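You operate a simulated robot arm through the tools that you are given. There is no shell and no other tool.

You are at the controls of a simulated robot arm. One attempt, no reset.

## Task
The haul-off is locked off. Grease the gap slide and shut the guard again.
Fine: brush back in its cup, guide rollers left alone. A coat counts when it lies all over at full strength: go over it till it gets no stronger.

Only the result counts: the job must be done as asked and must still hold three seconds after the hand-in. Knocking over, shifting, dropping, spilling or breaking anything else fails it.

## Robot
A 7-joint arm with a two-finger parallel gripper, fixed in place. Base frame: the origin is on the floor under the middle of its stand, x ahead of it, y to its left, z up; the work surface is at about z = 800. Units: mm, rad, N and s.
With the tool pointing down near the work surface it reaches from about 240 to 680 mm from the base axis. Its first joint turns from -1.152 to 1.152 rad. Payload 2.4 kg.
Tool frame: the origin (TCP) lies between the finger pads and is the grasp point; the fingertips stand 30 mm ahead of it; z points along the fingers, y is the line along which they close. The gripper opens to 94 mm. The fingers are 28 mm wide and 10 mm thick; the gripper's body (50 by 96 mm) begins 55 mm behind the TCP.
Orientation is that of the tool frame in the base frame, as [roll, pitch, yaw] about the fixed x, y, z axes, in that order (R = Rz(yaw) Ry(pitch) Rx(roll)). With the fingers straight down and closing along the base's y, the tool's x points along the base's -x, its y along +y and its z along -z.

## Interface
- The arm moves only by the tool drive_tool. Its argument "series" is a list that holds one entry, the list of rows, each a list of 7 numbers: the shift along the base's x, y, z in units of 50 mm (1.0 is 50 mm), then the turn, a rotation vector about the base's x, y, z in units of 5 degrees (1.0 is 5 degrees), then the finger opening in mm, from 0 to 94. In form: [[[x, y, z, rx, ry, rz, grip], ...]]. A call has 1 to 20 rows; each row shifts and turns the commanded pose from where the row before left it. A call with a number of a shift or a turn outside -1 to 1 is refused whole. Each row takes 0.2 s and may step no farther than 50 mm and 0.15 rad from the row before; otherwise, or with a gripper value out of range, the whole call is refused. A pose out of reach is approached as far as the arm can. The call stops where the force on the tool passes 80 N (or 10 N more than at its start, if that is more) or the arm is blocked; 0.2 s more then pass. The fingers move at their own pace (about 153 mm/s each) and stop on an object; they squeeze with about 24 N. The grip force told is the motor's: it shows also when the fingers shut on nothing. Time passes only in rows, and 0.2 s behind the last, so rows that do not move let the fingers close. The reply holds the time, the measured pose of the TCP, the force on the tool along the base axes, the opening and the grip force, in the units named above and with some noise, with the torque about the TCP (base axes, N m) and any sound that the robot's microphone picked up.
- Cameras (640 x 400 px; columns grow to the right, rows downward): "scene" is fixed at [59.8, 495.9, 1448.7]; the picture's right is [-0.47, -0.88, 0.00], its down [-0.47, 0.25, -0.85] and it looks along [0.75, -0.40, -0.53] (base axes); focal length 253 px, centre (320, 200). "wrist" rides on the gripper at [76, 14, -102] in the tool frame; the picture's right is [-0.18, 0.98, 0.00], its down [-0.75, -0.14, -0.64] and it looks along [-0.63, -0.12, 0.77] (tool axes); focal length 243 px, centre (320, 200). There is no depth. A picture from a camera that has moved, and an enlarged one, comes with that camera's place and axes in the base frame and with its lens.
- get_image(camera): a new picture of that camera. The clock stands still meanwhile.
- zoom(camera, box): a new picture of the part [left, top, right, bottom] of that camera's present view, enlarged. The clock stands still meanwhile.
- close_job(): hands the job in; it is judged then, once.

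Places have to be worked out from the pictures, the camera data and where the tool is seen. Open the gripper and draw the arm clear of the work before you hand the job in, unless the task says otherwise.

The tools are called after "Emit:" by a JSON object that holds its "method" and its "body". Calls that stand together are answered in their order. drive_tool: Moves the arm, as the interface text tells. Its arguments: {"type":"object","properties":{"series":{"type":"array","items":{"type":"array","items":{"type":"array","items":{"type":"number"}}}}},"required":["series"]} The other tools are called the same way: get_image (camera) takes a picture; zoom (camera, box) takes an enlarged picture of a part of a camera's view; close_job () hands the job in.

At the start:

```text
t: 0.0
ee_pos: [373.8, 172.6, 1324.0]
ee_rot: [3.141, 0.0, -3.141]
contact_force: [0.3, -0.4, -1.0]
torque: [0.03, -0.01, -0.02]
gripper_width: 94.1
grip_force: 0.1
```

scene: 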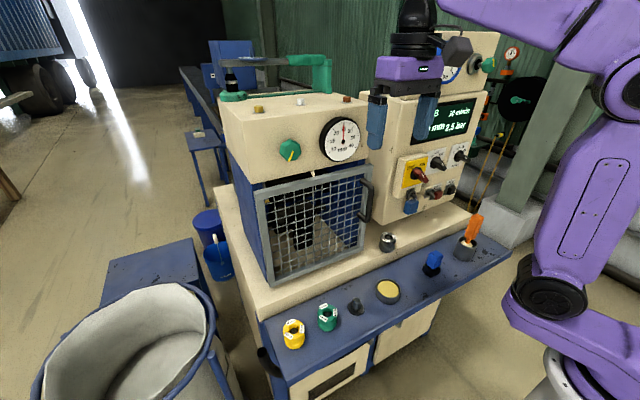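
wrist: 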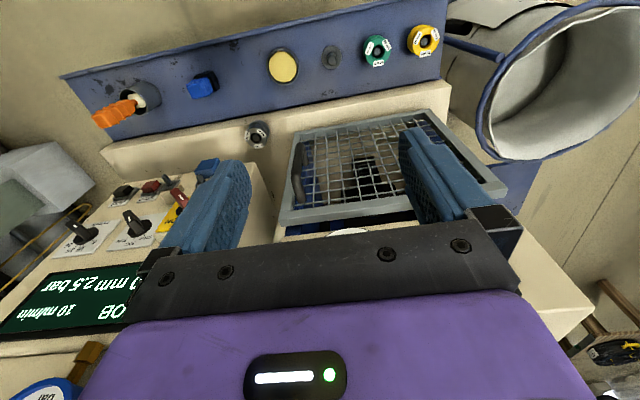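

I start by looking closer at the guard, the shelf with the brush cup, and the controls. Nothing moves yet.

Emit:
{"method": "zoom", "body": {"camera": "scene", "box": [220, 140, 400, 300]}}

Emit:
{"method": "zoom", "body": {"camera": "scene", "box": [260, 200, 520, 360]}}

Emit:
{"method": "zoom", "body": {"camera": "scene", "box": [220, 40, 520, 220]}}

Emit:
{"method": "zoom", "body": {"camera": "wrist", "box": [60, 0, 520, 260]}}

```text
2.50 times, centred on (310, 220) of scene
camera zoom: at [59.8, 495.9, 1448.7], right [-0.47, -0.88, 0.0], down [-0.47, 0.25, -0.85], along [0.75, -0.4, -0.53], focal length 634 px, centre (345, 150)
```

zoom: 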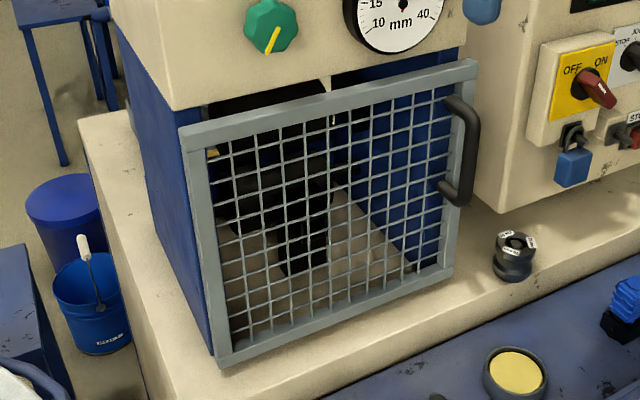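

```text
2.46 times, centred on (390, 280) of scene
camera zoom: at [59.8, 495.9, 1448.7], right [-0.47, -0.88, 0.0], down [-0.47, 0.25, -0.85], along [0.75, -0.4, -0.53], focal length 624 px, centre (148, 3)
```

zoom: 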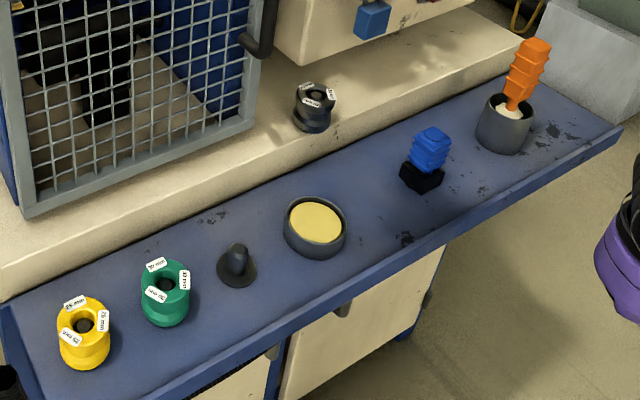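

```text
2.13 times, centred on (370, 130) of scene
camera zoom: at [59.8, 495.9, 1448.7], right [-0.47, -0.88, 0.0], down [-0.47, 0.25, -0.85], along [0.75, -0.4, -0.53], focal length 541 px, centre (213, 349)
```

zoom: 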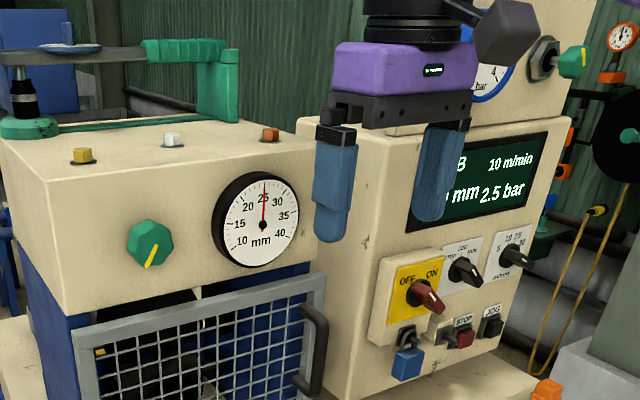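

```text
1.39 times, centred on (290, 130) of wrist
camera zoom: at [294.8, 187.9, 1427.5], right [0.18, 0.98, 0.0], down [0.75, -0.14, 0.64], along [0.63, -0.12, -0.77], focal length 338 px, centre (362, 297)
```

zoom: 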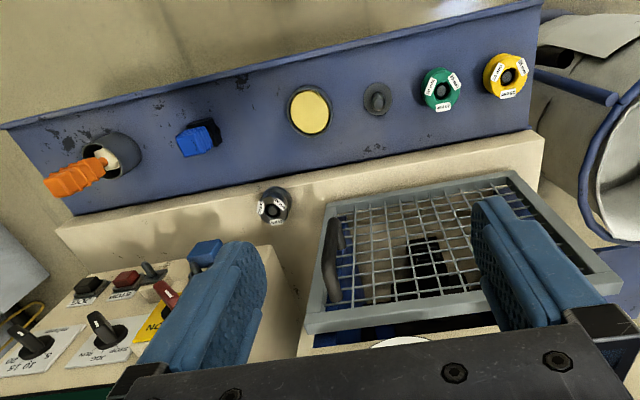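

The guard comes out at roughly x≈527, y≈90–390, z≈880–1180, with its handle on the right (y≈100). The brush and its cup are near (410,-280) on the shelf. I zoom in closer on the inside through the mesh, the handle, and the brush and pot.

Emit:
{"method": "zoom", "body": {"camera": "scene", "box": [255, 165, 375, 285]}}

Emit:
{"method": "zoom", "body": {"camera": "scene", "box": [430, 205, 510, 265]}}

Emit:
{"method": "zoom", "body": {"camera": "scene", "box": [370, 230, 450, 310]}}

Emit:
{"method": "zoom", "body": {"camera": "wrist", "box": [260, 90, 520, 240]}}

Emit:
{"method": "zoom", "body": {"camera": "scene", "box": [220, 160, 300, 220]}}

Emit:
{"method": "zoom", "body": {"camera": "scene", "box": [340, 150, 440, 230]}}

```text
3.33 times, centred on (315, 225) of scene
camera zoom: at [59.8, 495.9, 1448.7], right [-0.47, -0.88, 0.0], down [-0.47, 0.25, -0.85], along [0.75, -0.4, -0.53], focal length 845 px, centre (337, 117)
```

zoom: 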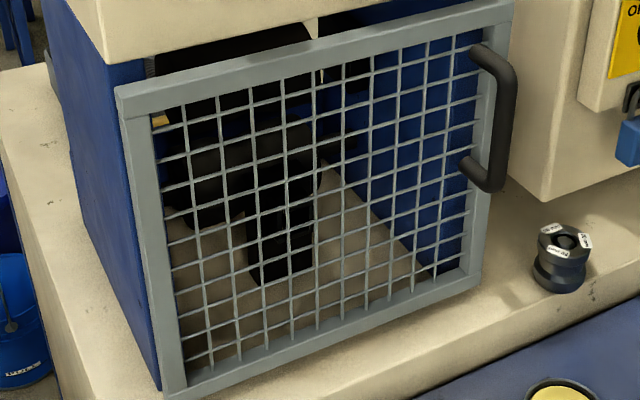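

```text
6.67 times, centred on (470, 235) of scene
camera zoom: at [59.8, 495.9, 1448.7], right [-0.47, -0.88, 0.0], down [-0.47, 0.25, -0.85], along [0.75, -0.4, -0.53], focal length 1689 px, centre (-680, -33)
```

zoom: 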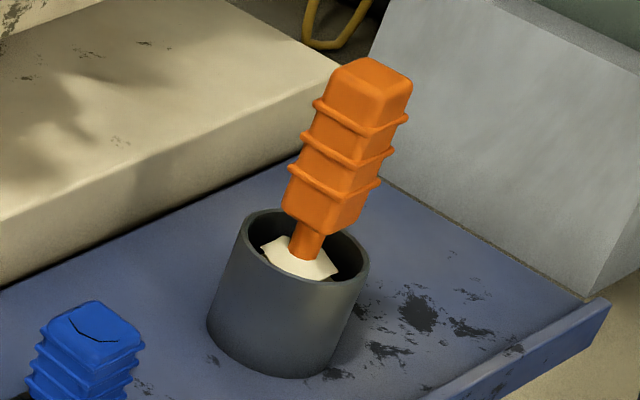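

```text
5.00 times, centred on (410, 270) of scene
camera zoom: at [59.8, 495.9, 1448.7], right [-0.47, -0.88, 0.0], down [-0.47, 0.25, -0.85], along [0.75, -0.4, -0.53], focal length 1267 px, centre (-130, -150)
```

zoom: 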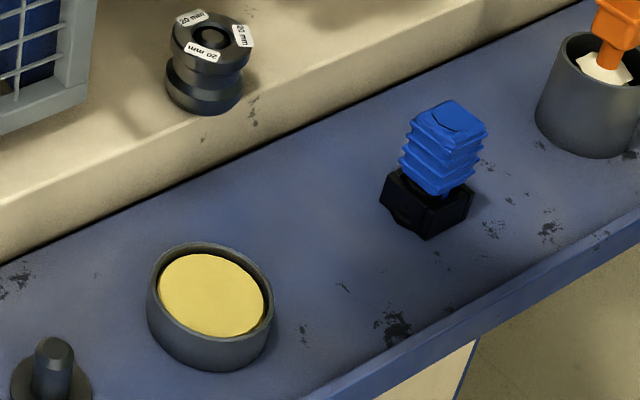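

```text
2.46 times, centred on (390, 165) of wrist
camera zoom: at [294.8, 187.9, 1427.5], right [0.18, 0.98, 0.0], down [0.75, -0.14, 0.64], along [0.63, -0.12, -0.77], focal length 597 px, centre (148, 286)
```

zoom: 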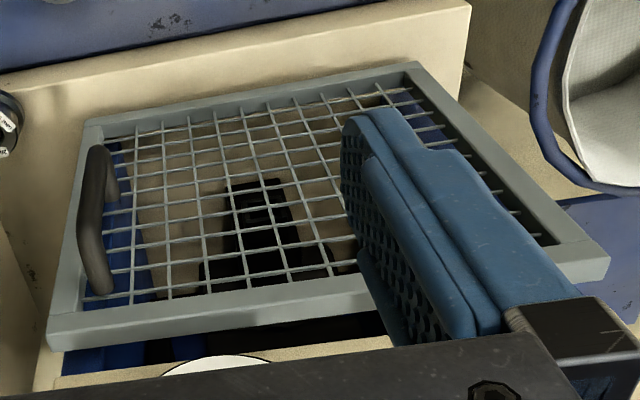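

```text
6.67 times, centred on (260, 190) of scene
camera zoom: at [59.8, 495.9, 1448.7], right [-0.47, -0.88, 0.0], down [-0.47, 0.25, -0.85], along [0.75, -0.4, -0.53], focal length 1689 px, centre (720, 267)
```

zoom: 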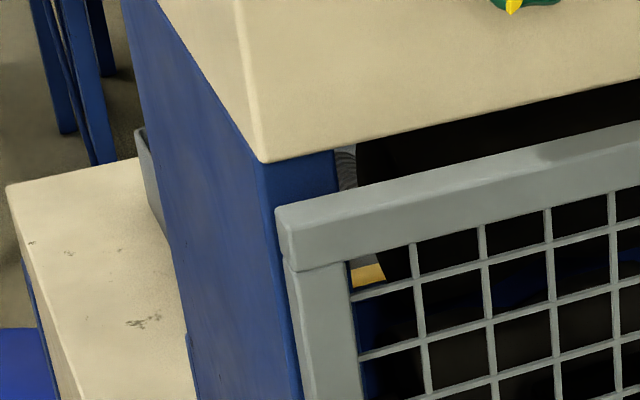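

```text
5.00 times, centred on (390, 190) of scene
camera zoom: at [59.8, 495.9, 1448.7], right [-0.47, -0.88, 0.0], down [-0.47, 0.25, -0.85], along [0.75, -0.4, -0.53], focal length 1267 px, centre (-30, 250)
```

zoom: 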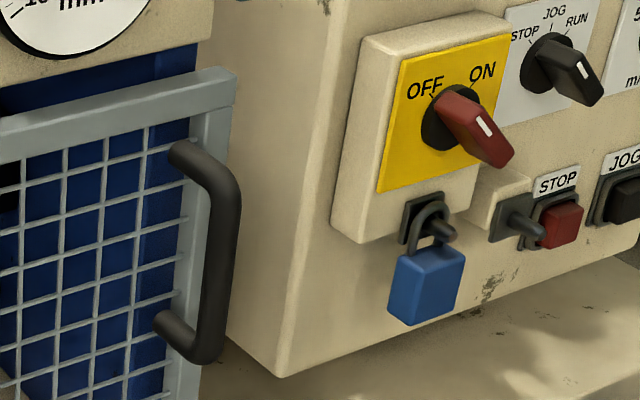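

The shelf is at z≈800, the grease pot top near (395,88,833), and the brush handle top near (389,-238,996), leaning a little. I tilt the tool 45° and lower it in front of the guard, so that the wrist camera looks level through the mesh.

Emit:
{"method": "drive_tool", "body": {"series": [[[0, 0.1, -0.6, 0, -1, 0, 94], [0, 0.1, -0.6, 0, -1, 0, 94], [0, 0.1, -0.6, 0, -1, 0, 94], [0, 0.1, -0.6, 0, -1, 0, 94], [0, 0.1, -0.6, 0, -1, 0, 94], [0, 0.1, -0.6, 0, -1, 0, 94], [0, 0.1, -0.6, 0, -1, 0, 94], [0, 0.1, -0.6, 0, -1, 0, 94], [0, 0.1, -0.6, 0, -1, 0, 94]]]}}

```text
t: 2.0
ee_pos: [370.7, 218.8, 1053.6]
ee_rot: [3.125, 0.771, 3.106]
contact_force: [0.7, 1.8, 0.2]
torque: [-0.08, 0.1, -0.03]
gripper_width: 93.9
grip_force: 0.0
```

The tool is now tilted 45° in front of the guard. I take a wrist and a scene picture to look inside.

Emit:
{"method": "get_image", "body": {"camera": "wrist"}}

Emit:
{"method": "get_image", "body": {"camera": "scene"}}

```text
taken
camera wrist: at [242.8, 234.9, 1073.3], right [0.16, 0.98, 0.14], down [0.09, -0.16, 0.98], along [0.98, -0.14, -0.11], focal length 243 px, centre (320, 200)
```

wrist: 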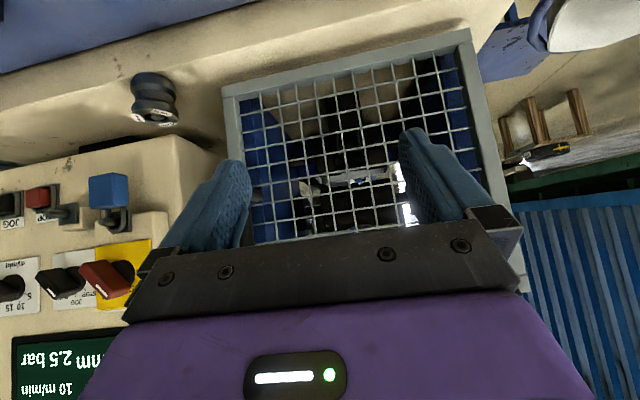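

```text
taken
```

scene: 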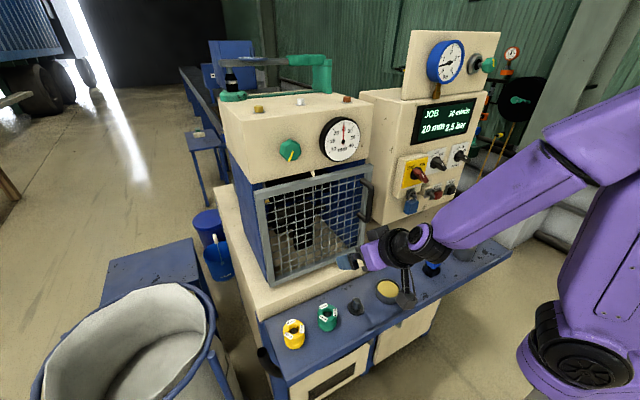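

The guard's inside is visible through the mesh. I zoom in on it.

Emit:
{"method": "zoom", "body": {"camera": "wrist", "box": [220, 20, 520, 250]}}

Emit:
{"method": "zoom", "body": {"camera": "wrist", "box": [240, 60, 420, 170]}}

Emit:
{"method": "zoom", "body": {"camera": "scene", "box": [340, 30, 510, 220]}}

```text
1.74 times, centred on (370, 135) of wrist
camera zoom: at [242.8, 234.9, 1073.3], right [0.16, 0.98, 0.14], down [0.09, -0.16, 0.98], along [0.98, -0.14, -0.11], focal length 422 px, centre (233, 313)
```

zoom: 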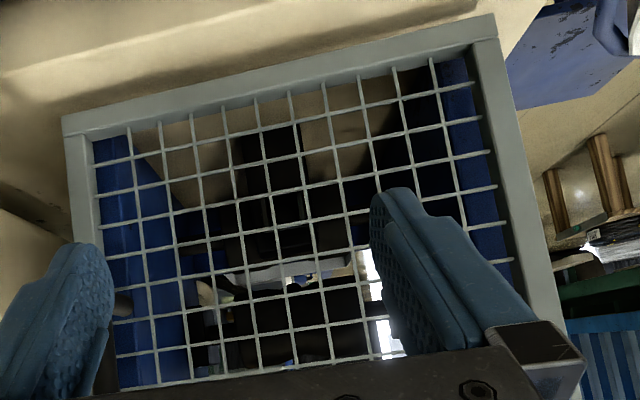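

```text
3.56 times, centred on (330, 115) of wrist
camera zoom: at [242.8, 234.9, 1073.3], right [0.16, 0.98, 0.14], down [0.09, -0.16, 0.98], along [0.98, -0.14, -0.11], focal length 863 px, centre (284, 502)
```

zoom: 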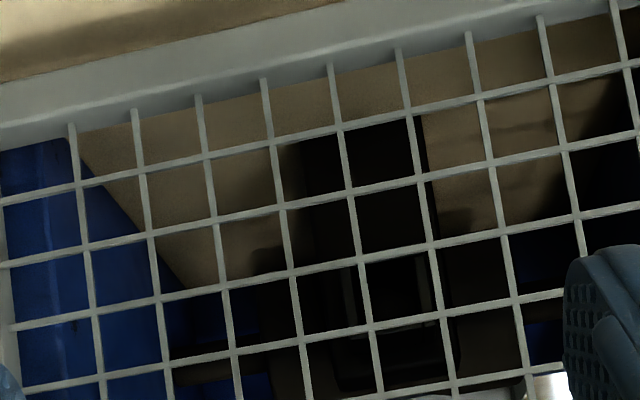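

```text
2.11 times, centred on (425, 125) of scene
camera zoom: at [59.7, 496.0, 1448.6], right [-0.47, -0.88, 0.0], down [-0.47, 0.25, -0.85], along [0.75, -0.4, -0.53], focal length 534 px, centre (99, 358)
```

zoom: 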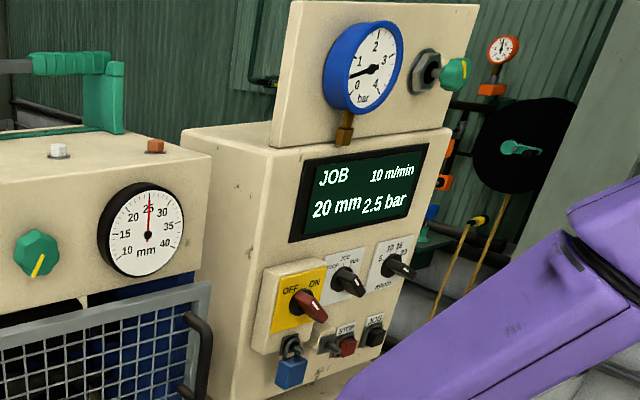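

The view inside is partial; the handle is hidden behind the left finger. I shift sideways to see the handle clear and triangulate it.

Emit:
{"method": "drive_tool", "body": {"series": [[[0, -0.8, 0, 0, 0, 0, 94], [0, -0.8, 0, 0, 0, 0, 94], [0, -0.8, 0, 0, 0, 0, 94], [0, 0, 0, 0, 0, 0, 94]]]}}

Emit:
{"method": "get_image", "body": {"camera": "wrist"}}

Emit:
{"method": "zoom", "body": {"camera": "scene", "box": [340, 155, 400, 235]}}

```text
t: 3.0
ee_pos: [406.8, 124.3, 1063.0]
ee_rot: [-3.136, 0.782, -3.141]
contact_force: [-0.5, 0.0, 0.0]
torque: [0.01, 0.0, -0.01]
gripper_width: 94.0
grip_force: 0.0
out of reach, approached as far as the arm can: row 1, 2, 3
```

```text
taken
camera wrist: at [280.0, 138.4, 1082.7], right [0.13, 0.98, 0.13], down [0.08, -0.14, 0.99], along [0.99, -0.12, -0.1], focal length 243 px, centre (320, 200)
```

wrist: 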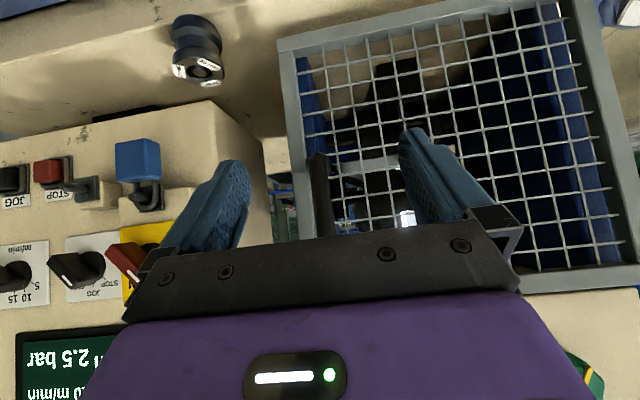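

```text
5.00 times, centred on (370, 195) of scene
camera zoom: at [59.8, 495.8, 1448.7], right [-0.47, -0.88, 0.0], down [-0.47, 0.25, -0.85], along [0.75, -0.4, -0.53], focal length 1267 px, centre (70, 225)
```

zoom: 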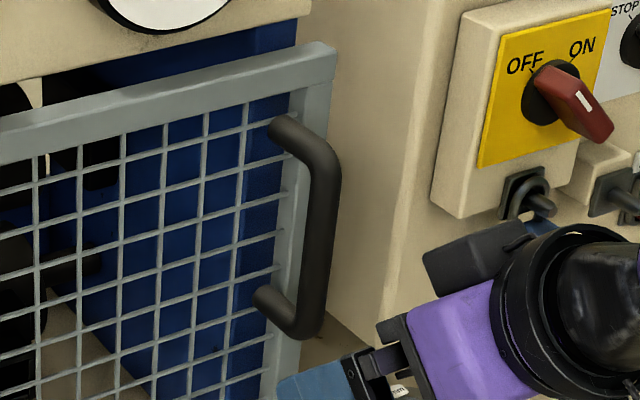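

The bar of the handle works out at about (503,111), z≈1025–1135, with the door frame about 30 mm behind it. The last move was partly out of reach because the fold was too tight, so I ease forward, reduce the tilt to 30°, and check the pose.

Emit:
{"method": "drive_tool", "body": {"series": [[[0.44, 0.1, 0.2, 0, 1, 0, 94], [0.44, 0.1, 0.2, 0, 1, 0, 94], [0.44, 0.06, 0.22, 0, 1, 0, 94], [0, 0, 0, 0, 0, 0, 94]]]}}

Emit:
{"method": "get_image", "body": {"camera": "wrist"}}

Emit:
{"method": "get_image", "body": {"camera": "scene"}}

```text
t: 4.0
ee_pos: [446.1, 144.5, 1068.0]
ee_rot: [3.027, 0.613, 3.083]
contact_force: [-0.3, 0.2, 0.0]
torque: [-0.02, 0.0, -0.01]
gripper_width: 94.0
grip_force: 0.0
out of reach, approached as far as the arm can: row 2, 3
```

```text
taken
camera wrist: at [321.8, 154.4, 1109.4], right [0.14, 0.97, 0.2], down [0.25, -0.23, 0.94], along [0.96, -0.09, -0.27], focal length 243 px, centre (320, 200)
```

wrist: 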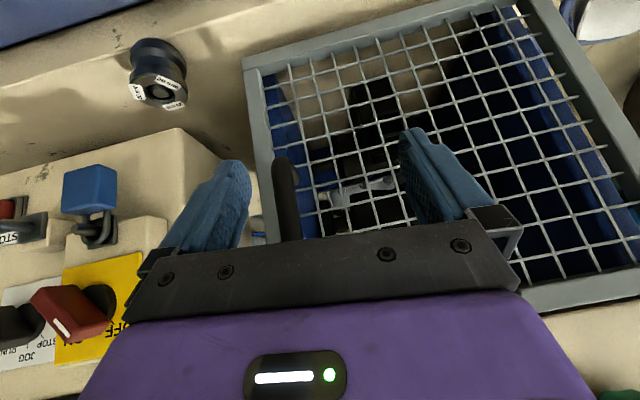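

```text
taken
```

scene: 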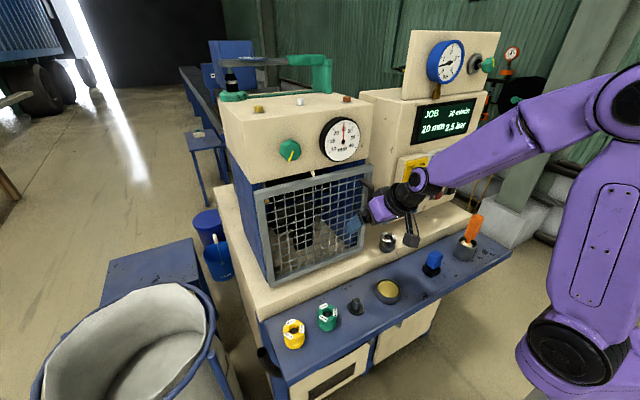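

The arm flagged rows 2 and 3 as out of reach, yet they look well inside. I send a zero-move row to see whether the pose settles to the command.

Emit:
{"method": "drive_tool", "body": {"series": [[[0, 0, 0, 0, 0, 0, 94], [0, 0, 0, 0, 0, 0, 94]]]}}

```text
t: 4.6
ee_pos: [445.3, 144.5, 1068.6]
ee_rot: [3.026, 0.61, 3.081]
contact_force: [0.5, 0.4, -0.3]
torque: [0.01, -0.01, 0.0]
gripper_width: 94.1
grip_force: 0.0
```

The command snaps to the reached pose, so each call starts from where the arm is. I test small moves one by one, first levelling the slight roll error and moving in y, to learn what is limiting.

Emit:
{"method": "drive_tool", "body": {"series": [[[0, -0.2, 0.1, -0.5, 0.5, 0, 94], [0, -0.2, 0.1, -0.5, 0.5, 0, 94], [0, 0, 0, 0, 0, 0, 94]]]}}

```text
t: 5.4
ee_pos: [445.8, 146.0, 1068.2]
ee_rot: [3.029, 0.612, 3.082]
contact_force: [0.3, -0.9, -1.1]
torque: [-0.01, 0.0, 0.06]
gripper_width: 94.0
grip_force: 0.0
out of reach, approached as far as the arm can: row 1, 2
```

No motion at all that way, so a joint seems to be at its limit, probably the last one, given the tool's odd 180° yaw. I test a turn about the vertical.

Emit:
{"method": "drive_tool", "body": {"series": [[[0, 0, 0, 0, 0, -1, 94], [0, 0, 0, 0, 0, -1, 94], [0, 0, 0, 0, 0, -1, 94], [0, 0, 0, 0, 0, 0, 94]]]}}

```text
t: 6.4
ee_pos: [437.1, 71.4, 1048.7]
ee_rot: [3.02, 0.615, 2.825]
contact_force: [0.0, -0.7, 0.3]
torque: [0.0, 0.02, -0.01]
gripper_width: 94.0
grip_force: 0.0
out of reach, approached as far as the arm can: row 1, 2, 3
```

Turning that way dragged the whole arm round. I try single small steps the other way to find the free direction.

Emit:
{"method": "drive_tool", "body": {"series": [[[0, 0, 0, 0, 0, 1, 94], [0, 0, 0, 0, 0, 0, 94]]]}}

Emit:
{"method": "drive_tool", "body": {"series": [[[0, 0, 0, 0, 0.6, 0, 94], [0, 0, 0, 0, 0, 0, 94]]]}}

Emit:
{"method": "drive_tool", "body": {"series": [[[0, 0, 0.6, 0, 0, 0, 94], [0, 0, 0, 0, 0, 0, 94]]]}}

```text
t: 7.0
ee_pos: [437.4, 72.6, 1047.9]
ee_rot: [3.029, 0.612, 2.909]
contact_force: [0.2, 0.9, -0.1]
torque: [0.02, 0.01, 0.02]
gripper_width: 93.9
grip_force: 0.1
```

```text
t: 7.6
ee_pos: [441.5, 76.8, 1050.0]
ee_rot: [3.025, 0.589, 2.914]
contact_force: [-0.7, 0.3, 0.3]
torque: [0.0, -0.01, -0.02]
gripper_width: 94.2
grip_force: 0.0
out of reach, approached as far as the arm can: row 1
```

```text
t: 8.2
ee_pos: [440.7, 75.7, 1074.1]
ee_rot: [3.032, 0.564, 2.918]
contact_force: [0.2, 0.7, -0.3]
torque: [0.01, -0.01, 0.01]
gripper_width: 93.9
grip_force: 0.1
out of reach, approached as far as the arm can: row 1
```

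The free/blocked pattern looks like a wrist singularity: the hand is nearly in line with the forearm. I back up and return toward fingers-down, away from it.

Emit:
{"method": "drive_tool", "body": {"series": [[[-0.3, 0.2, 0.8, 0, 1, 0.4, 94], [-0.3, 0.2, 0.8, 0, 1, 0.4, 94], [-0.3, 0.2, 0.8, 0, 1, 0.4, 94], [-0.2, 0.2, 0.6, 0, 1, 0.4, 94], [0, 0, 0.4, 0, 1, 0.4, 94], [0, 0, 0, 0, 1, 0.4, 94], [0, 0, 0, 0, 0, 0, 94]]]}}

Emit:
{"method": "get_image", "body": {"camera": "scene"}}

```text
t: 9.8
ee_pos: [389.3, 84.7, 1093.6]
ee_rot: [2.946, 0.162, 3.081]
contact_force: [0.4, 0.0, 0.1]
torque: [-0.01, -0.01, 0.03]
gripper_width: 94.1
grip_force: 0.1
out of reach, approached as far as the arm can: row 1, 2, 3, 4, 5, 6
```

```text
taken
```

scene: 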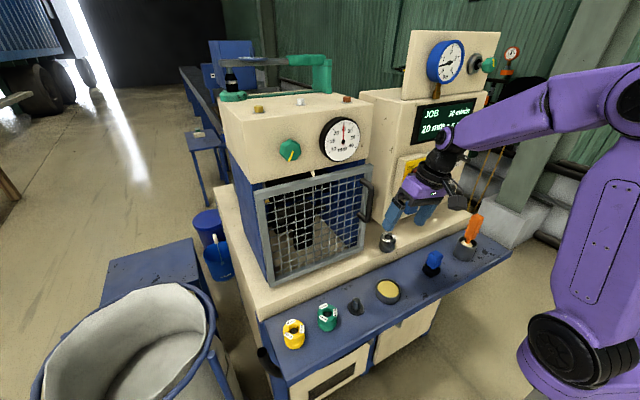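

The tilt is now small, but the height barely rose. I try a pure lift to see what it does.

Emit:
{"method": "drive_tool", "body": {"series": [[[0, 0, 0.6, 0, 0, 0, 94], [0, 0, 0.6, 0, 0, 0, 94], [0, 0, 0, 0, 0, 0, 94]]]}}

Emit:
{"method": "drive_tool", "body": {"series": [[[0, 0.4, 0, 0, 0, 0.5, 94], [0, 0.4, 0, 0, 0, 0.5, 94], [0, 0, 0, 0, 0, 0, 94]]]}}

```text
t: 10.6
ee_pos: [387.1, 79.4, 1145.7]
ee_rot: [2.924, 0.171, 3.078]
contact_force: [-0.1, -0.7, -0.3]
torque: [0.01, 0.01, 0.0]
gripper_width: 93.9
grip_force: 0.0
out of reach, approached as far as the arm can: row 1, 2
```

```text
t: 11.4
ee_pos: [384.4, 114.5, 1135.8]
ee_rot: [2.926, 0.171, -3.114]
contact_force: [-0.1, 0.4, -1.2]
torque: [-0.02, 0.0, 0.01]
gripper_width: 94.1
grip_force: 0.2
out of reach, approached as far as the arm can: row 1, 2
```

There's a leftover sideways lean of about 12°. I try to take it out with a small turn about x.

Emit:
{"method": "drive_tool", "body": {"series": [[[0, 0, 0, -1, 0, 0, 94], [0, 0, 0, -1, 0, 0, 94], [0, 0, 0, 0, 0, 0, 94]]]}}

Emit:
{"method": "drive_tool", "body": {"series": [[[0, 0, 0, 0, 0, 1, 94], [0, 0, 0, 0, 0, 1, 94], [0, 0, 0, 0, 0, 0, 94]]]}}

```text
t: 12.2
ee_pos: [385.6, 114.6, 1134.0]
ee_rot: [2.927, 0.172, -3.118]
contact_force: [-2.0, 0.2, -0.1]
torque: [0.0, 0.02, 0.0]
gripper_width: 93.7
grip_force: 0.0
out of reach, approached as far as the arm can: row 1, 2
```

```text
t: 13.0
ee_pos: [383.6, 112.9, 1136.4]
ee_rot: [2.927, 0.171, -2.94]
contact_force: [-0.6, 0.1, -0.3]
torque: [-0.02, -0.01, 0.0]
gripper_width: 94.1
grip_force: 0.1
```

Turning +z is free. I keep turning that way and then test whether the lean can be removed.

Emit:
{"method": "drive_tool", "body": {"series": [[[0, 0, 0, 0, 0, 1, 94], [0, 0, 0, 0, 0, 1, 94], [0, 0, 0, 0, 0, 1, 94], [0, 0, 0, 0, 0, 1, 94], [0, 0, 0, 0, 0, 0, 94]]]}}

Emit:
{"method": "drive_tool", "body": {"series": [[[0, 0, 0, -1, 0, 0, 94], [0, 0, 0, -1, 0, 0, 94], [0, 0, 0, 0, 0, 0, 94]]]}}

Emit:
{"method": "get_image", "body": {"camera": "scene"}}

```text
t: 14.2
ee_pos: [384.4, 113.6, 1135.6]
ee_rot: [2.927, 0.171, -2.592]
contact_force: [-0.4, -0.9, 0.0]
torque: [0.0, -0.01, 0.02]
gripper_width: 94.4
grip_force: 0.0
```

```text
t: 15.0
ee_pos: [384.6, 113.5, 1136.6]
ee_rot: [2.928, 0.171, -2.593]
contact_force: [0.5, 0.1, -0.4]
torque: [0.0, 0.01, 0.01]
gripper_width: 93.9
grip_force: 0.0
out of reach, approached as far as the arm can: row 1, 2
```

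```text
taken
```

scene: 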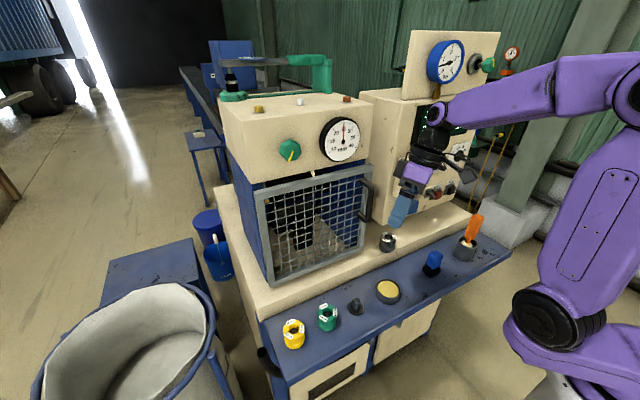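

Only turns about z are free, and the leaning direction stays blocked. It may be the first joint sitting at its ±1.152 limit with the elbow swung aside, so I look at the arm itself.

Emit:
{"method": "zoom", "body": {"camera": "scene", "box": [400, 40, 640, 400]}}

Emit:
{"method": "get_image", "body": {"camera": "wrist"}}

```text
1.11 times, centred on (520, 220) of scene
camera zoom: at [59.8, 495.9, 1448.7], right [-0.47, -0.88, 0.0], down [-0.47, 0.25, -0.85], along [0.75, -0.4, -0.53], focal length 282 px, centre (98, 178)
```

zoom: 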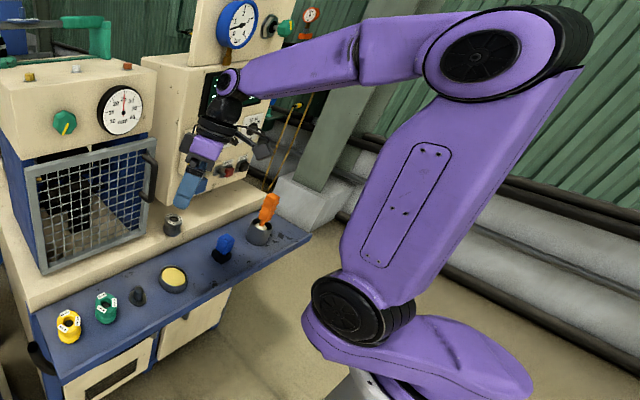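

```text
taken
camera wrist: at [307.0, 58.3, 1225.7], right [-0.38, 0.9, 0.24], down [0.69, 0.1, 0.72], along [0.62, 0.43, -0.66], focal length 243 px, centre (320, 200)
```

wrist: 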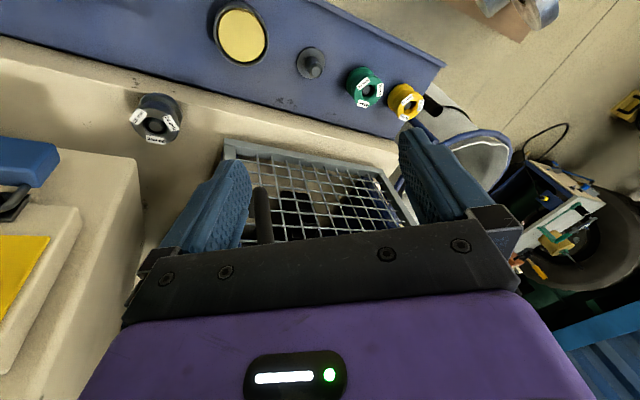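

The arm picture confirms it: the elbow is swung out to the −y side, so joint 1 sits close to its −1.152 limit. I go back toward the starting pose (up and to +y), where motion was free.

Emit:
{"method": "drive_tool", "body": {"series": [[[0, 0.4, 0.5, 0, 0, -1, 94], [0, 0.4, 0.5, 0, 0, -1, 94], [0, 0.4, 0.5, 0, 0, -1, 94], [0, 0.4, 0.5, 0, 0, -1, 94], [0, 0.4, 0.5, 0, 0, -1, 94], [0, 0.4, 0.5, 0, 0, -1, 94], [0, 0, 0, 0, 0, 0, 94]]]}}

Emit:
{"method": "zoom", "body": {"camera": "scene", "box": [400, 0, 640, 400]}}

```text
t: 16.6
ee_pos: [383.6, 162.3, 1253.9]
ee_rot: [2.878, 0.177, -3.089]
contact_force: [-0.6, -0.1, 0.5]
torque: [0.0, -0.01, 0.0]
gripper_width: 94.3
grip_force: 0.0
out of reach, approached as far as the arm can: row 3, 4, 5, 6
```

```text
1.00 times, centred on (520, 200) of scene (not enlarged: the box is as wide or as high as the picture)
camera zoom: at [59.8, 495.9, 1448.7], right [-0.47, -0.88, 0.0], down [-0.47, 0.25, -0.85], along [0.75, -0.4, -0.53], focal length 253 px, centre (120, 200)
```

zoom: 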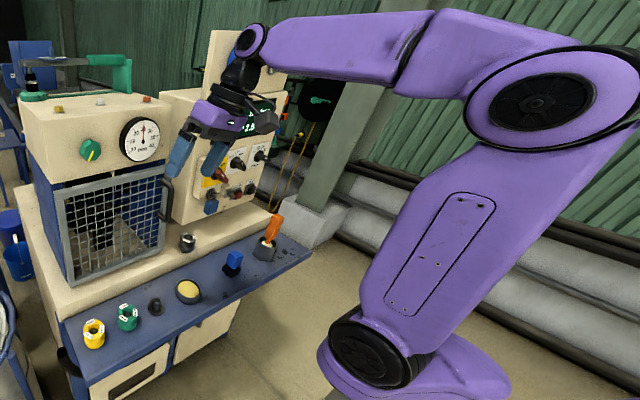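

J1 seems to have come back some. I test the lean correction (rx−) and a −y move here, one at a time.

Emit:
{"method": "drive_tool", "body": {"series": [[[0, 0, 0, -0.6, 0, 0, 94], [0, 0, 0, 0, 0, 0, 94]]]}}

Emit:
{"method": "drive_tool", "body": {"series": [[[0, 0, 0, 0, 0.6, 0, 94], [0, 0, 0, 0, 0, 0, 94]]]}}

Emit:
{"method": "drive_tool", "body": {"series": [[[0, 0, 0, 0.6, 0, 0, 94], [0, 0, 0, 0, 0, 0, 94]]]}}

Emit:
{"method": "drive_tool", "body": {"series": [[[0.4, 0, 0, 0, 0, 0, 94], [0, 0, 0, 0, 0, 0, 94]]]}}

```text
t: 17.2
ee_pos: [383.0, 162.0, 1253.3]
ee_rot: [2.878, 0.179, -3.087]
contact_force: [-0.2, 0.3, -0.2]
torque: [0.0, 0.01, 0.03]
gripper_width: 94.3
grip_force: 0.0
out of reach, approached as far as the arm can: row 1
```

```text
t: 17.8
ee_pos: [384.3, 159.0, 1252.3]
ee_rot: [2.874, 0.125, -3.085]
contact_force: [0.1, -0.1, 0.4]
torque: [-0.02, -0.01, 0.0]
gripper_width: 94.0
grip_force: 0.0
out of reach, approached as far as the arm can: row 1
```

```text
t: 18.4
ee_pos: [383.3, 158.3, 1253.3]
ee_rot: [2.819, 0.127, -3.096]
contact_force: [0.4, -0.7, -0.1]
torque: [-0.02, -0.02, 0.0]
gripper_width: 93.7
grip_force: 0.0
```

```text
t: 19.0
ee_pos: [403.1, 159.4, 1252.5]
ee_rot: [2.822, 0.127, -3.095]
contact_force: [-0.4, 1.2, 0.5]
torque: [0.01, 0.01, 0.02]
gripper_width: 93.9
grip_force: 0.0
```

rx+ and x+ are free; only the rx− side is blocked here. I move well to +y to bring joint 1 off its stop, then test rx− again.

Emit:
{"method": "drive_tool", "body": {"series": [[[0, 0.6, 0, 0, 0, 0, 94], [0, 0.6, 0, 0, 0, 0, 94], [0, 0.6, 0, 0, 0, 0, 94], [0, 0, 0, 0, 0, 0, 94]]]}}

Emit:
{"method": "drive_tool", "body": {"series": [[[0, 0, 0, -1, 0, 0, 94], [0, 0, 0, -1, 0, 0, 94], [0, 0, 0, 0, 0, 0, 94]]]}}

Emit:
{"method": "zoom", "body": {"camera": "scene", "box": [400, 0, 640, 400]}}

```text
t: 20.0
ee_pos: [399.7, 176.6, 1230.6]
ee_rot: [2.818, 0.13, -3.092]
contact_force: [0.6, 0.4, 0.0]
torque: [-0.02, 0.02, -0.04]
gripper_width: 93.8
grip_force: 0.1
out of reach, approached as far as the arm can: row 1, 2, 3
```

```text
t: 20.8
ee_pos: [398.1, 166.0, 1225.5]
ee_rot: [2.875, 0.129, -3.087]
contact_force: [0.0, -0.8, 0.0]
torque: [-0.02, 0.02, -0.01]
gripper_width: 94.2
grip_force: 0.0
out of reach, approached as far as the arm can: row 1, 2
```

```text
1.00 times, centred on (520, 200) of scene (not enlarged: the box is as wide or as high as the picture)
camera zoom: at [59.8, 495.9, 1448.7], right [-0.47, -0.88, 0.0], down [-0.47, 0.25, -0.85], along [0.75, -0.4, -0.53], focal length 253 px, centre (120, 200)
```

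zoom: 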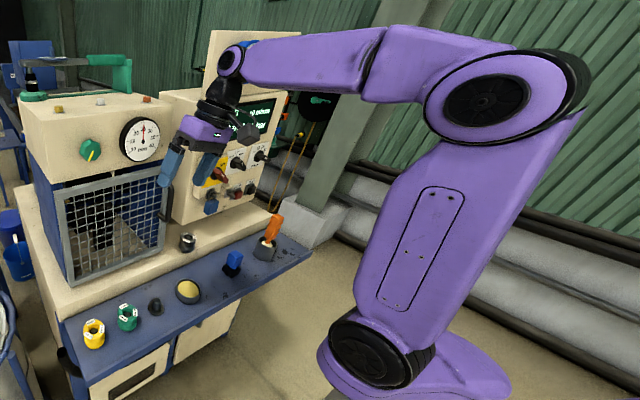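

The pattern fits an elbow that hangs off to the −y side, close above the shoulder, where joint 1 is forced onto its stop. Stretching the arm nearly straight should pull the elbow back in line, so I lift high in free space.

Emit:
{"method": "drive_tool", "body": {"series": [[[0, 0, 0.5, 0, 0, 0, 94], [0, 0, 0.5, 0, 0, 0, 94], [0, 0, 0.5, 0, 0, 0, 94], [0, 0, 0.5, 0, 0, 0, 94], [0, 0, 0.5, 0, 0, 0, 94], [0, 0, 0.5, 0, 0, 0, 94], [0, 0, 0.5, 0, 0, 0, 94], [0, 0, 0, 0, 0, 0, 94]]]}}

Emit:
{"method": "zoom", "body": {"camera": "scene", "box": [400, 0, 640, 400]}}

```text
t: 22.6
ee_pos: [360.0, 128.8, 1344.2]
ee_rot: [2.872, 0.128, -3.086]
contact_force: [0.5, -0.9, 0.3]
torque: [0.0, -0.02, -0.01]
gripper_width: 94.1
grip_force: 0.1
out of reach, approached as far as the arm can: row 1, 2, 3, 4, 5, 6, 7
```

```text
1.00 times, centred on (520, 200) of scene (not enlarged: the box is as wide or as high as the picture)
camera zoom: at [59.8, 495.9, 1448.7], right [-0.47, -0.88, 0.0], down [-0.47, 0.25, -0.85], along [0.75, -0.4, -0.53], focal length 253 px, centre (120, 200)
```

zoom: 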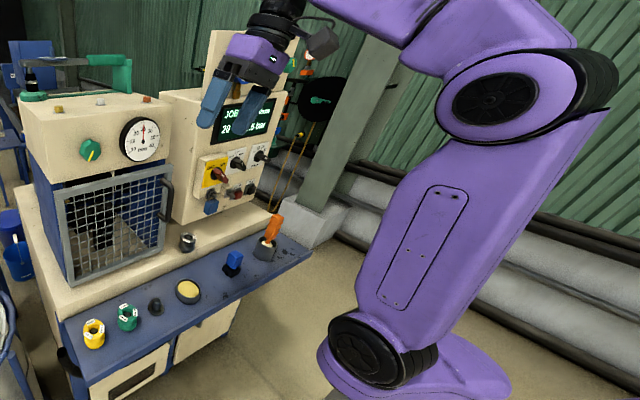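

The shoulder seems not to have turned at all since t=16.6, so some joint is pinned. I zoom on the shoulder and the elbow to read the arm's configuration.

Emit:
{"method": "zoom", "body": {"camera": "scene", "box": [480, 260, 640, 400]}}

Emit:
{"method": "zoom", "body": {"camera": "scene", "box": [560, 0, 640, 300]}}

```text
2.86 times, centred on (560, 330) of scene
camera zoom: at [59.8, 495.9, 1448.7], right [-0.47, -0.88, 0.0], down [-0.47, 0.25, -0.85], along [0.75, -0.4, -0.53], focal length 724 px, centre (-366, -171)
```

zoom: 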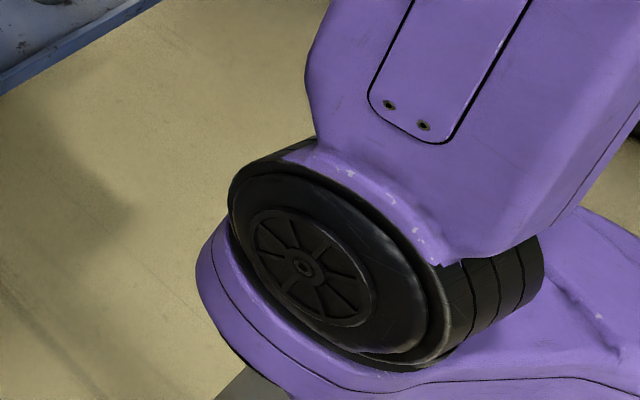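

```text
1.33 times, centred on (600, 150) of scene
camera zoom: at [59.8, 495.9, 1448.7], right [-0.47, -0.88, 0.0], down [-0.47, 0.25, -0.85], along [0.75, -0.4, -0.53], focal length 338 px, centre (-53, 267)
```

zoom: 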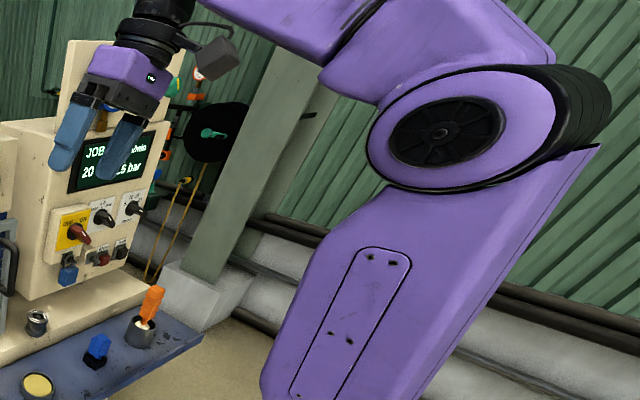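

The arm looks like a Panda-type, and yaw seems to trade against joint 1, so the last joint may be near its stop. In this free space I turn the hand +z by a large amount and see whether motion loosens.

Emit:
{"method": "drive_tool", "body": {"series": [[[0, 0, 0, 0, 0, 1, 94], [0, 0, 0, 0, 0, 1, 94], [0, 0, 0, 0, 0, 1, 94], [0, 0, 0, 0, 0, 1, 94], [0, 0, 0, 0, 0, 1, 94], [0, 0, 0, 0, 0, 1, 94], [0, 0, 0, 0, 0, 1, 94], [0, 0, 0, 0, 0, 1, 94], [0, 0, 0, 0, 0, 0, 94]]]}}

Emit:
{"method": "drive_tool", "body": {"series": [[[0, 0, 0, -1, 0, 0, 94], [0, 0, 0, 0, 0, 0, 94]]]}}

Emit:
{"method": "drive_tool", "body": {"series": [[[0, 0.6, 0, 0, 0, 0, 94], [0, 0, 0, 0, 0, 0, 94]]]}}

Emit:
{"method": "zoom", "body": {"camera": "scene", "box": [400, 0, 640, 400]}}

```text
t: 24.6
ee_pos: [358.4, 128.8, 1343.3]
ee_rot: [2.872, 0.126, -2.387]
contact_force: [-0.5, -0.6, -0.2]
torque: [0.01, 0.02, 0.0]
gripper_width: 93.9
grip_force: 0.1
```

```text
t: 25.2
ee_pos: [363.7, 131.9, 1343.7]
ee_rot: [2.884, 0.115, -2.388]
contact_force: [-0.2, -0.3, -0.4]
torque: [0.0, -0.04, 0.04]
gripper_width: 94.0
grip_force: 0.0
out of reach, approached as far as the arm can: row 1
```

```text
t: 25.8
ee_pos: [364.2, 163.0, 1342.0]
ee_rot: [2.883, 0.115, -2.389]
contact_force: [0.0, -0.3, 0.0]
torque: [0.02, -0.02, 0.02]
gripper_width: 94.1
grip_force: 0.1
```

```text
1.00 times, centred on (520, 200) of scene (not enlarged: the box is as wide or as high as the picture)
camera zoom: at [59.8, 495.9, 1448.7], right [-0.47, -0.88, 0.0], down [-0.47, 0.25, -0.85], along [0.75, -0.4, -0.53], focal length 253 px, centre (120, 200)
```

zoom: 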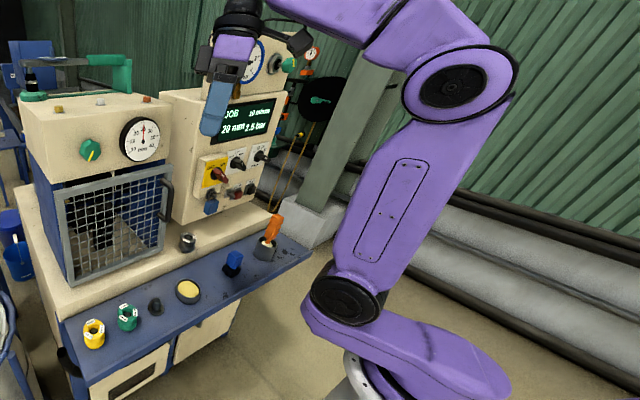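

Motion in +y is free again here. The upper arm stands almost vertical, so joints 1 and 3 are nearly collinear (a singular pose). I sweep to −y in free space at this height, so that joint 3 unwinds while joint 1 is near its stop, and watch the arm.

Emit:
{"method": "drive_tool", "body": {"series": [[[0.1, -0.8, 0, 0, 0, -0.5, 94], [0.1, -0.8, 0, 0, 0, -0.5, 94], [0.1, -0.8, 0, 0, 0, -0.5, 94], [0.1, -0.8, 0, 0, 0, -0.5, 94], [0, -0.8, 0, 0, 0, -0.5, 94], [0, -0.8, 0, 0, 0, -0.5, 94], [0, 0, 0, 0, 0, 0, 94]]]}}

Emit:
{"method": "zoom", "body": {"camera": "scene", "box": [400, 0, 640, 400]}}

```text
t: 27.4
ee_pos: [384.2, -77.6, 1343.0]
ee_rot: [2.883, 0.116, -2.648]
contact_force: [-0.3, -0.5, -1.0]
torque: [0.02, -0.01, -0.02]
gripper_width: 94.0
grip_force: 0.0
```

```text
1.00 times, centred on (520, 200) of scene (not enlarged: the box is as wide or as high as the picture)
camera zoom: at [59.8, 495.8, 1448.7], right [-0.47, -0.88, 0.0], down [-0.47, 0.25, -0.85], along [0.75, -0.4, -0.53], focal length 253 px, centre (120, 200)
```

zoom: 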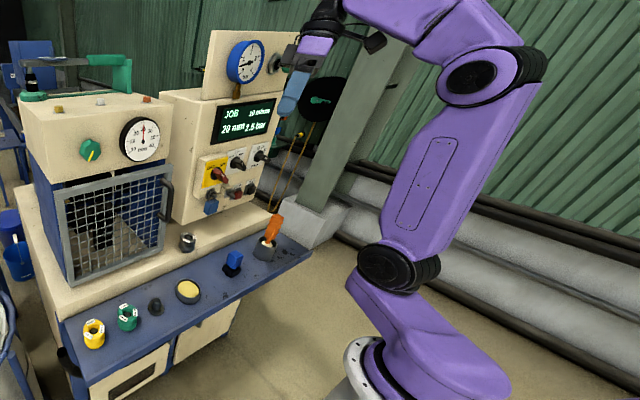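

The whole −y sweep ran without a reach flag. Now I take out the sideways lean here.

Emit:
{"method": "drive_tool", "body": {"series": [[[0, 0, 0, -0.8, -0.07, 0, 94], [0, 0, 0, -0.8, -0.07, 0, 94], [0, 0, 0, -0.8, -0.07, 0, 94], [0, 0, 0, -0.8, -0.07, 0, 94], [0, 0, 0, 0, 0, 0, 94]]]}}

Emit:
{"method": "drive_tool", "body": {"series": [[[0, -0.6, 0, 0, 0, -0.8, 94], [0, -0.6, 0, 0, 0, -0.8, 94], [0, -0.6, 0, 0, 0, -0.8, 94], [0, 0, 0, 0, 0, 0, 94]]]}}

Emit:
{"method": "zoom", "body": {"camera": "scene", "box": [400, 0, 640, 400]}}

```text
t: 28.6
ee_pos: [387.5, -72.4, 1342.3]
ee_rot: [2.908, 0.109, -2.646]
contact_force: [-0.1, 1.4, 0.4]
torque: [0.0, 0.01, 0.0]
gripper_width: 93.6
grip_force: 0.1
out of reach, approached as far as the arm can: row 1, 2, 3, 4
```

```text
t: 29.6
ee_pos: [385.0, -160.7, 1341.9]
ee_rot: [2.908, 0.11, -2.858]
contact_force: [-0.3, 0.1, 0.2]
torque: [-0.02, 0.04, 0.0]
gripper_width: 93.9
grip_force: 0.0
out of reach, approached as far as the arm can: row 2
```

```text
1.00 times, centred on (520, 200) of scene (not enlarged: the box is as wide or as high as the picture)
camera zoom: at [59.8, 495.8, 1448.7], right [-0.47, -0.88, 0.0], down [-0.47, 0.25, -0.85], along [0.75, -0.4, -0.53], focal length 253 px, centre (120, 200)
```

zoom: 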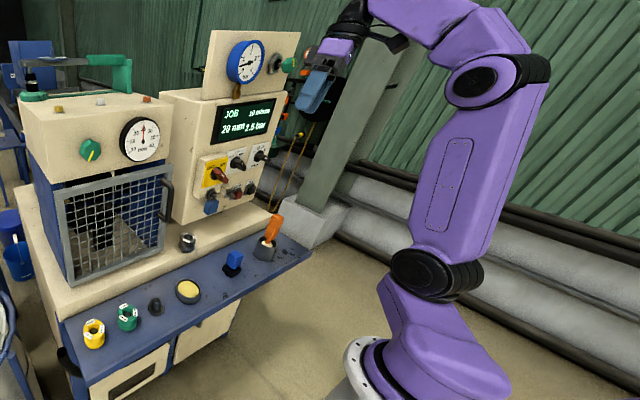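

Lean removal is blocked at this height too, which fits the wrist-fold joint being at its stop because the forearm points upward. Lower down it should free up, so I descend to z≈1100 while taking the lean out.

Emit:
{"method": "drive_tool", "body": {"series": [[[0, 0, -0.8, 0, 0, 0, 94], [0, 0, -0.8, 0, 0, 0, 94], [0, 0, -0.8, -0.5, 0, 0, 94], [0, 0, -0.8, -0.6, 0, 0, 94], [0, 0, -0.8, -0.6, 0, 0, 94], [0, 0, -0.6, -0.6, 0, 0, 94], [0, 0, 0, 0, 0, 0, 94]]]}}

Emit:
{"method": "zoom", "body": {"camera": "scene", "box": [400, 0, 640, 400]}}

```text
t: 31.2
ee_pos: [379.0, -157.4, 1313.3]
ee_rot: [2.895, 0.114, -2.859]
contact_force: [-0.4, -1.0, -0.1]
torque: [-0.02, -0.01, -0.01]
gripper_width: 94.3
grip_force: 0.1
out of reach, approached as far as the arm can: row 1, 2, 3, 4, 5, 6
```

```text
1.00 times, centred on (520, 200) of scene (not enlarged: the box is as wide or as high as the picture)
camera zoom: at [59.8, 495.9, 1448.7], right [-0.47, -0.88, 0.0], down [-0.47, 0.25, -0.85], along [0.75, -0.4, -0.53], focal length 253 px, centre (120, 200)
```

zoom: 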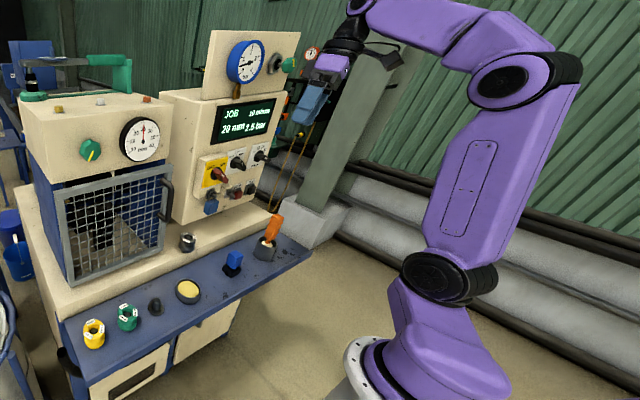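

Now moving down is nearly blocked, which was unexpected. I need a clearer look at the arm's joints before moving on, so I zoom on the base, the elbow and the wrist.

Emit:
{"method": "zoom", "body": {"camera": "scene", "box": [530, 200, 640, 400]}}

Emit:
{"method": "zoom", "body": {"camera": "scene", "box": [470, 0, 640, 150]}}

```text
2.00 times, centred on (585, 300) of scene
camera zoom: at [59.8, 495.9, 1448.7], right [-0.47, -0.88, 0.0], down [-0.47, 0.25, -0.85], along [0.75, -0.4, -0.53], focal length 507 px, centre (-210, 0)
```

zoom: 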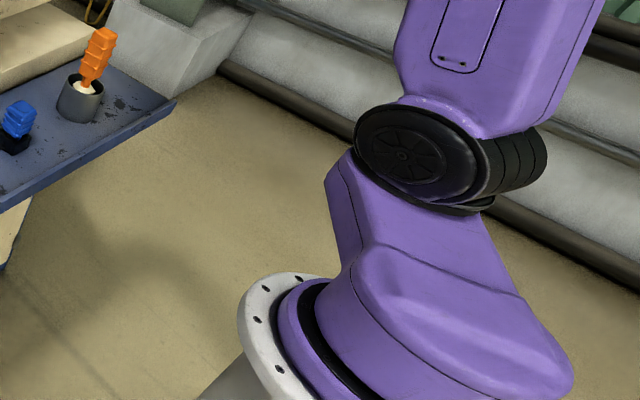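

```text
2.67 times, centred on (555, 75) of scene
camera zoom: at [59.8, 495.9, 1448.7], right [-0.47, -0.88, 0.0], down [-0.47, 0.25, -0.85], along [0.75, -0.4, -0.53], focal length 676 px, centre (-307, 533)
```

zoom: 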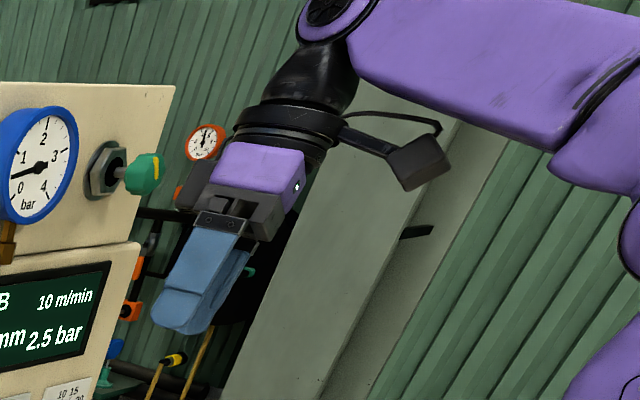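

I still can't tell which joint is pinned, so I probe small steps in every direction from here and see which ones are flagged.

Emit:
{"method": "drive_tool", "body": {"series": [[[0.2, 0, 0, 0, 0, 0, 94]]]}}

Emit:
{"method": "drive_tool", "body": {"series": [[[-0.2, 0, 0, 0, 0, 0, 94]]]}}

Emit:
{"method": "drive_tool", "body": {"series": [[[0, 0.2, 0, 0, 0, 0, 94]]]}}

Emit:
{"method": "drive_tool", "body": {"series": [[[0, -0.2, 0, 0, 0, 0, 94]]]}}

Emit:
{"method": "drive_tool", "body": {"series": [[[0, 0, 0.2, 0, 0, 0, 94]]]}}

Emit:
{"method": "drive_tool", "body": {"series": [[[0, 0, -0.2, 0, 0, 0, 94]]]}}

Emit:
{"method": "drive_tool", "body": {"series": [[[0, 0, 0, 0.4, 0, 0, 94]]]}}

Emit:
{"method": "drive_tool", "body": {"series": [[[0, 0, 0, -0.4, 0, 0, 94]]]}}

Emit:
{"method": "drive_tool", "body": {"series": [[[0, 0, 0, 0, 0.4, 0, 94]]]}}

Emit:
{"method": "drive_tool", "body": {"series": [[[0, 0, 0, 0, -0.4, 0, 94]]]}}

Emit:
{"method": "drive_tool", "body": {"series": [[[0, 0, 0, 0, 0, 0.4, 94]]]}}

Emit:
{"method": "drive_tool", "body": {"series": [[[0, 0, 0, 0, 0, -0.4, 94]]]}}

```text
t: 31.6
ee_pos: [389.1, -156.2, 1313.8]
ee_rot: [2.895, 0.114, -2.858]
contact_force: [-0.4, 0.5, -0.3]
torque: [0.02, 0.02, 0.01]
gripper_width: 94.1
grip_force: 0.1
```

```text
t: 32.0
ee_pos: [380.5, -154.9, 1314.5]
ee_rot: [2.896, 0.114, -2.86]
contact_force: [1.0, 0.8, -1.2]
torque: [-0.02, 0.02, 0.0]
gripper_width: 94.1
grip_force: 0.1
```

```text
t: 32.4
ee_pos: [379.7, -145.3, 1315.2]
ee_rot: [2.895, 0.112, -2.858]
contact_force: [-1.0, 0.2, 0.5]
torque: [0.0, -0.01, 0.03]
gripper_width: 94.0
grip_force: 0.0
```

```text
t: 32.8
ee_pos: [379.3, -156.2, 1313.7]
ee_rot: [2.895, 0.112, -2.859]
contact_force: [0.6, 0.5, -1.7]
torque: [0.01, 0.04, 0.0]
gripper_width: 94.3
grip_force: 0.2
```

```text
t: 33.2
ee_pos: [378.3, -154.4, 1324.4]
ee_rot: [2.895, 0.113, -2.86]
contact_force: [-0.2, -0.1, 0.7]
torque: [0.0, 0.0, -0.02]
gripper_width: 94.1
grip_force: 0.1
```

```text
t: 33.6
ee_pos: [380.1, -154.3, 1315.0]
ee_rot: [2.895, 0.114, -2.859]
contact_force: [-0.1, -0.6, -0.1]
torque: [0.0, 0.0, -0.01]
gripper_width: 94.0
grip_force: 0.0
```

```text
t: 34.0
ee_pos: [378.9, -154.9, 1313.1]
ee_rot: [2.861, 0.122, -2.863]
contact_force: [-0.8, -0.4, 0.2]
torque: [0.04, 0.01, 0.0]
gripper_width: 94.2
grip_force: 0.1
```

```text
t: 34.4
ee_pos: [380.8, -155.7, 1314.2]
ee_rot: [2.894, 0.113, -2.859]
contact_force: [0.3, -0.3, -1.0]
torque: [0.0, -0.02, -0.01]
gripper_width: 94.1
grip_force: 0.1
```

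```text
t: 34.8
ee_pos: [380.4, -154.7, 1313.9]
ee_rot: [2.896, 0.115, -2.858]
contact_force: [0.1, 1.2, -0.7]
torque: [0.04, 0.01, -0.03]
gripper_width: 93.9
grip_force: 0.1
```

```text
t: 35.2
ee_pos: [379.2, -154.8, 1312.9]
ee_rot: [2.895, 0.114, -2.859]
contact_force: [-0.5, 0.1, -0.5]
torque: [0.0, 0.01, -0.04]
gripper_width: 94.1
grip_force: 0.2
```

```text
t: 35.6
ee_pos: [379.5, -154.1, 1313.3]
ee_rot: [2.895, 0.111, -2.823]
contact_force: [-0.1, -1.1, -0.1]
torque: [0.03, -0.02, -0.03]
gripper_width: 94.0
grip_force: 0.0
```

```text
t: 36.0
ee_pos: [380.4, -154.1, 1314.7]
ee_rot: [2.897, 0.112, -2.858]
contact_force: [0.0, 0.6, 0.0]
torque: [0.03, 0.01, 0.01]
gripper_width: 94.0
grip_force: 0.0
```

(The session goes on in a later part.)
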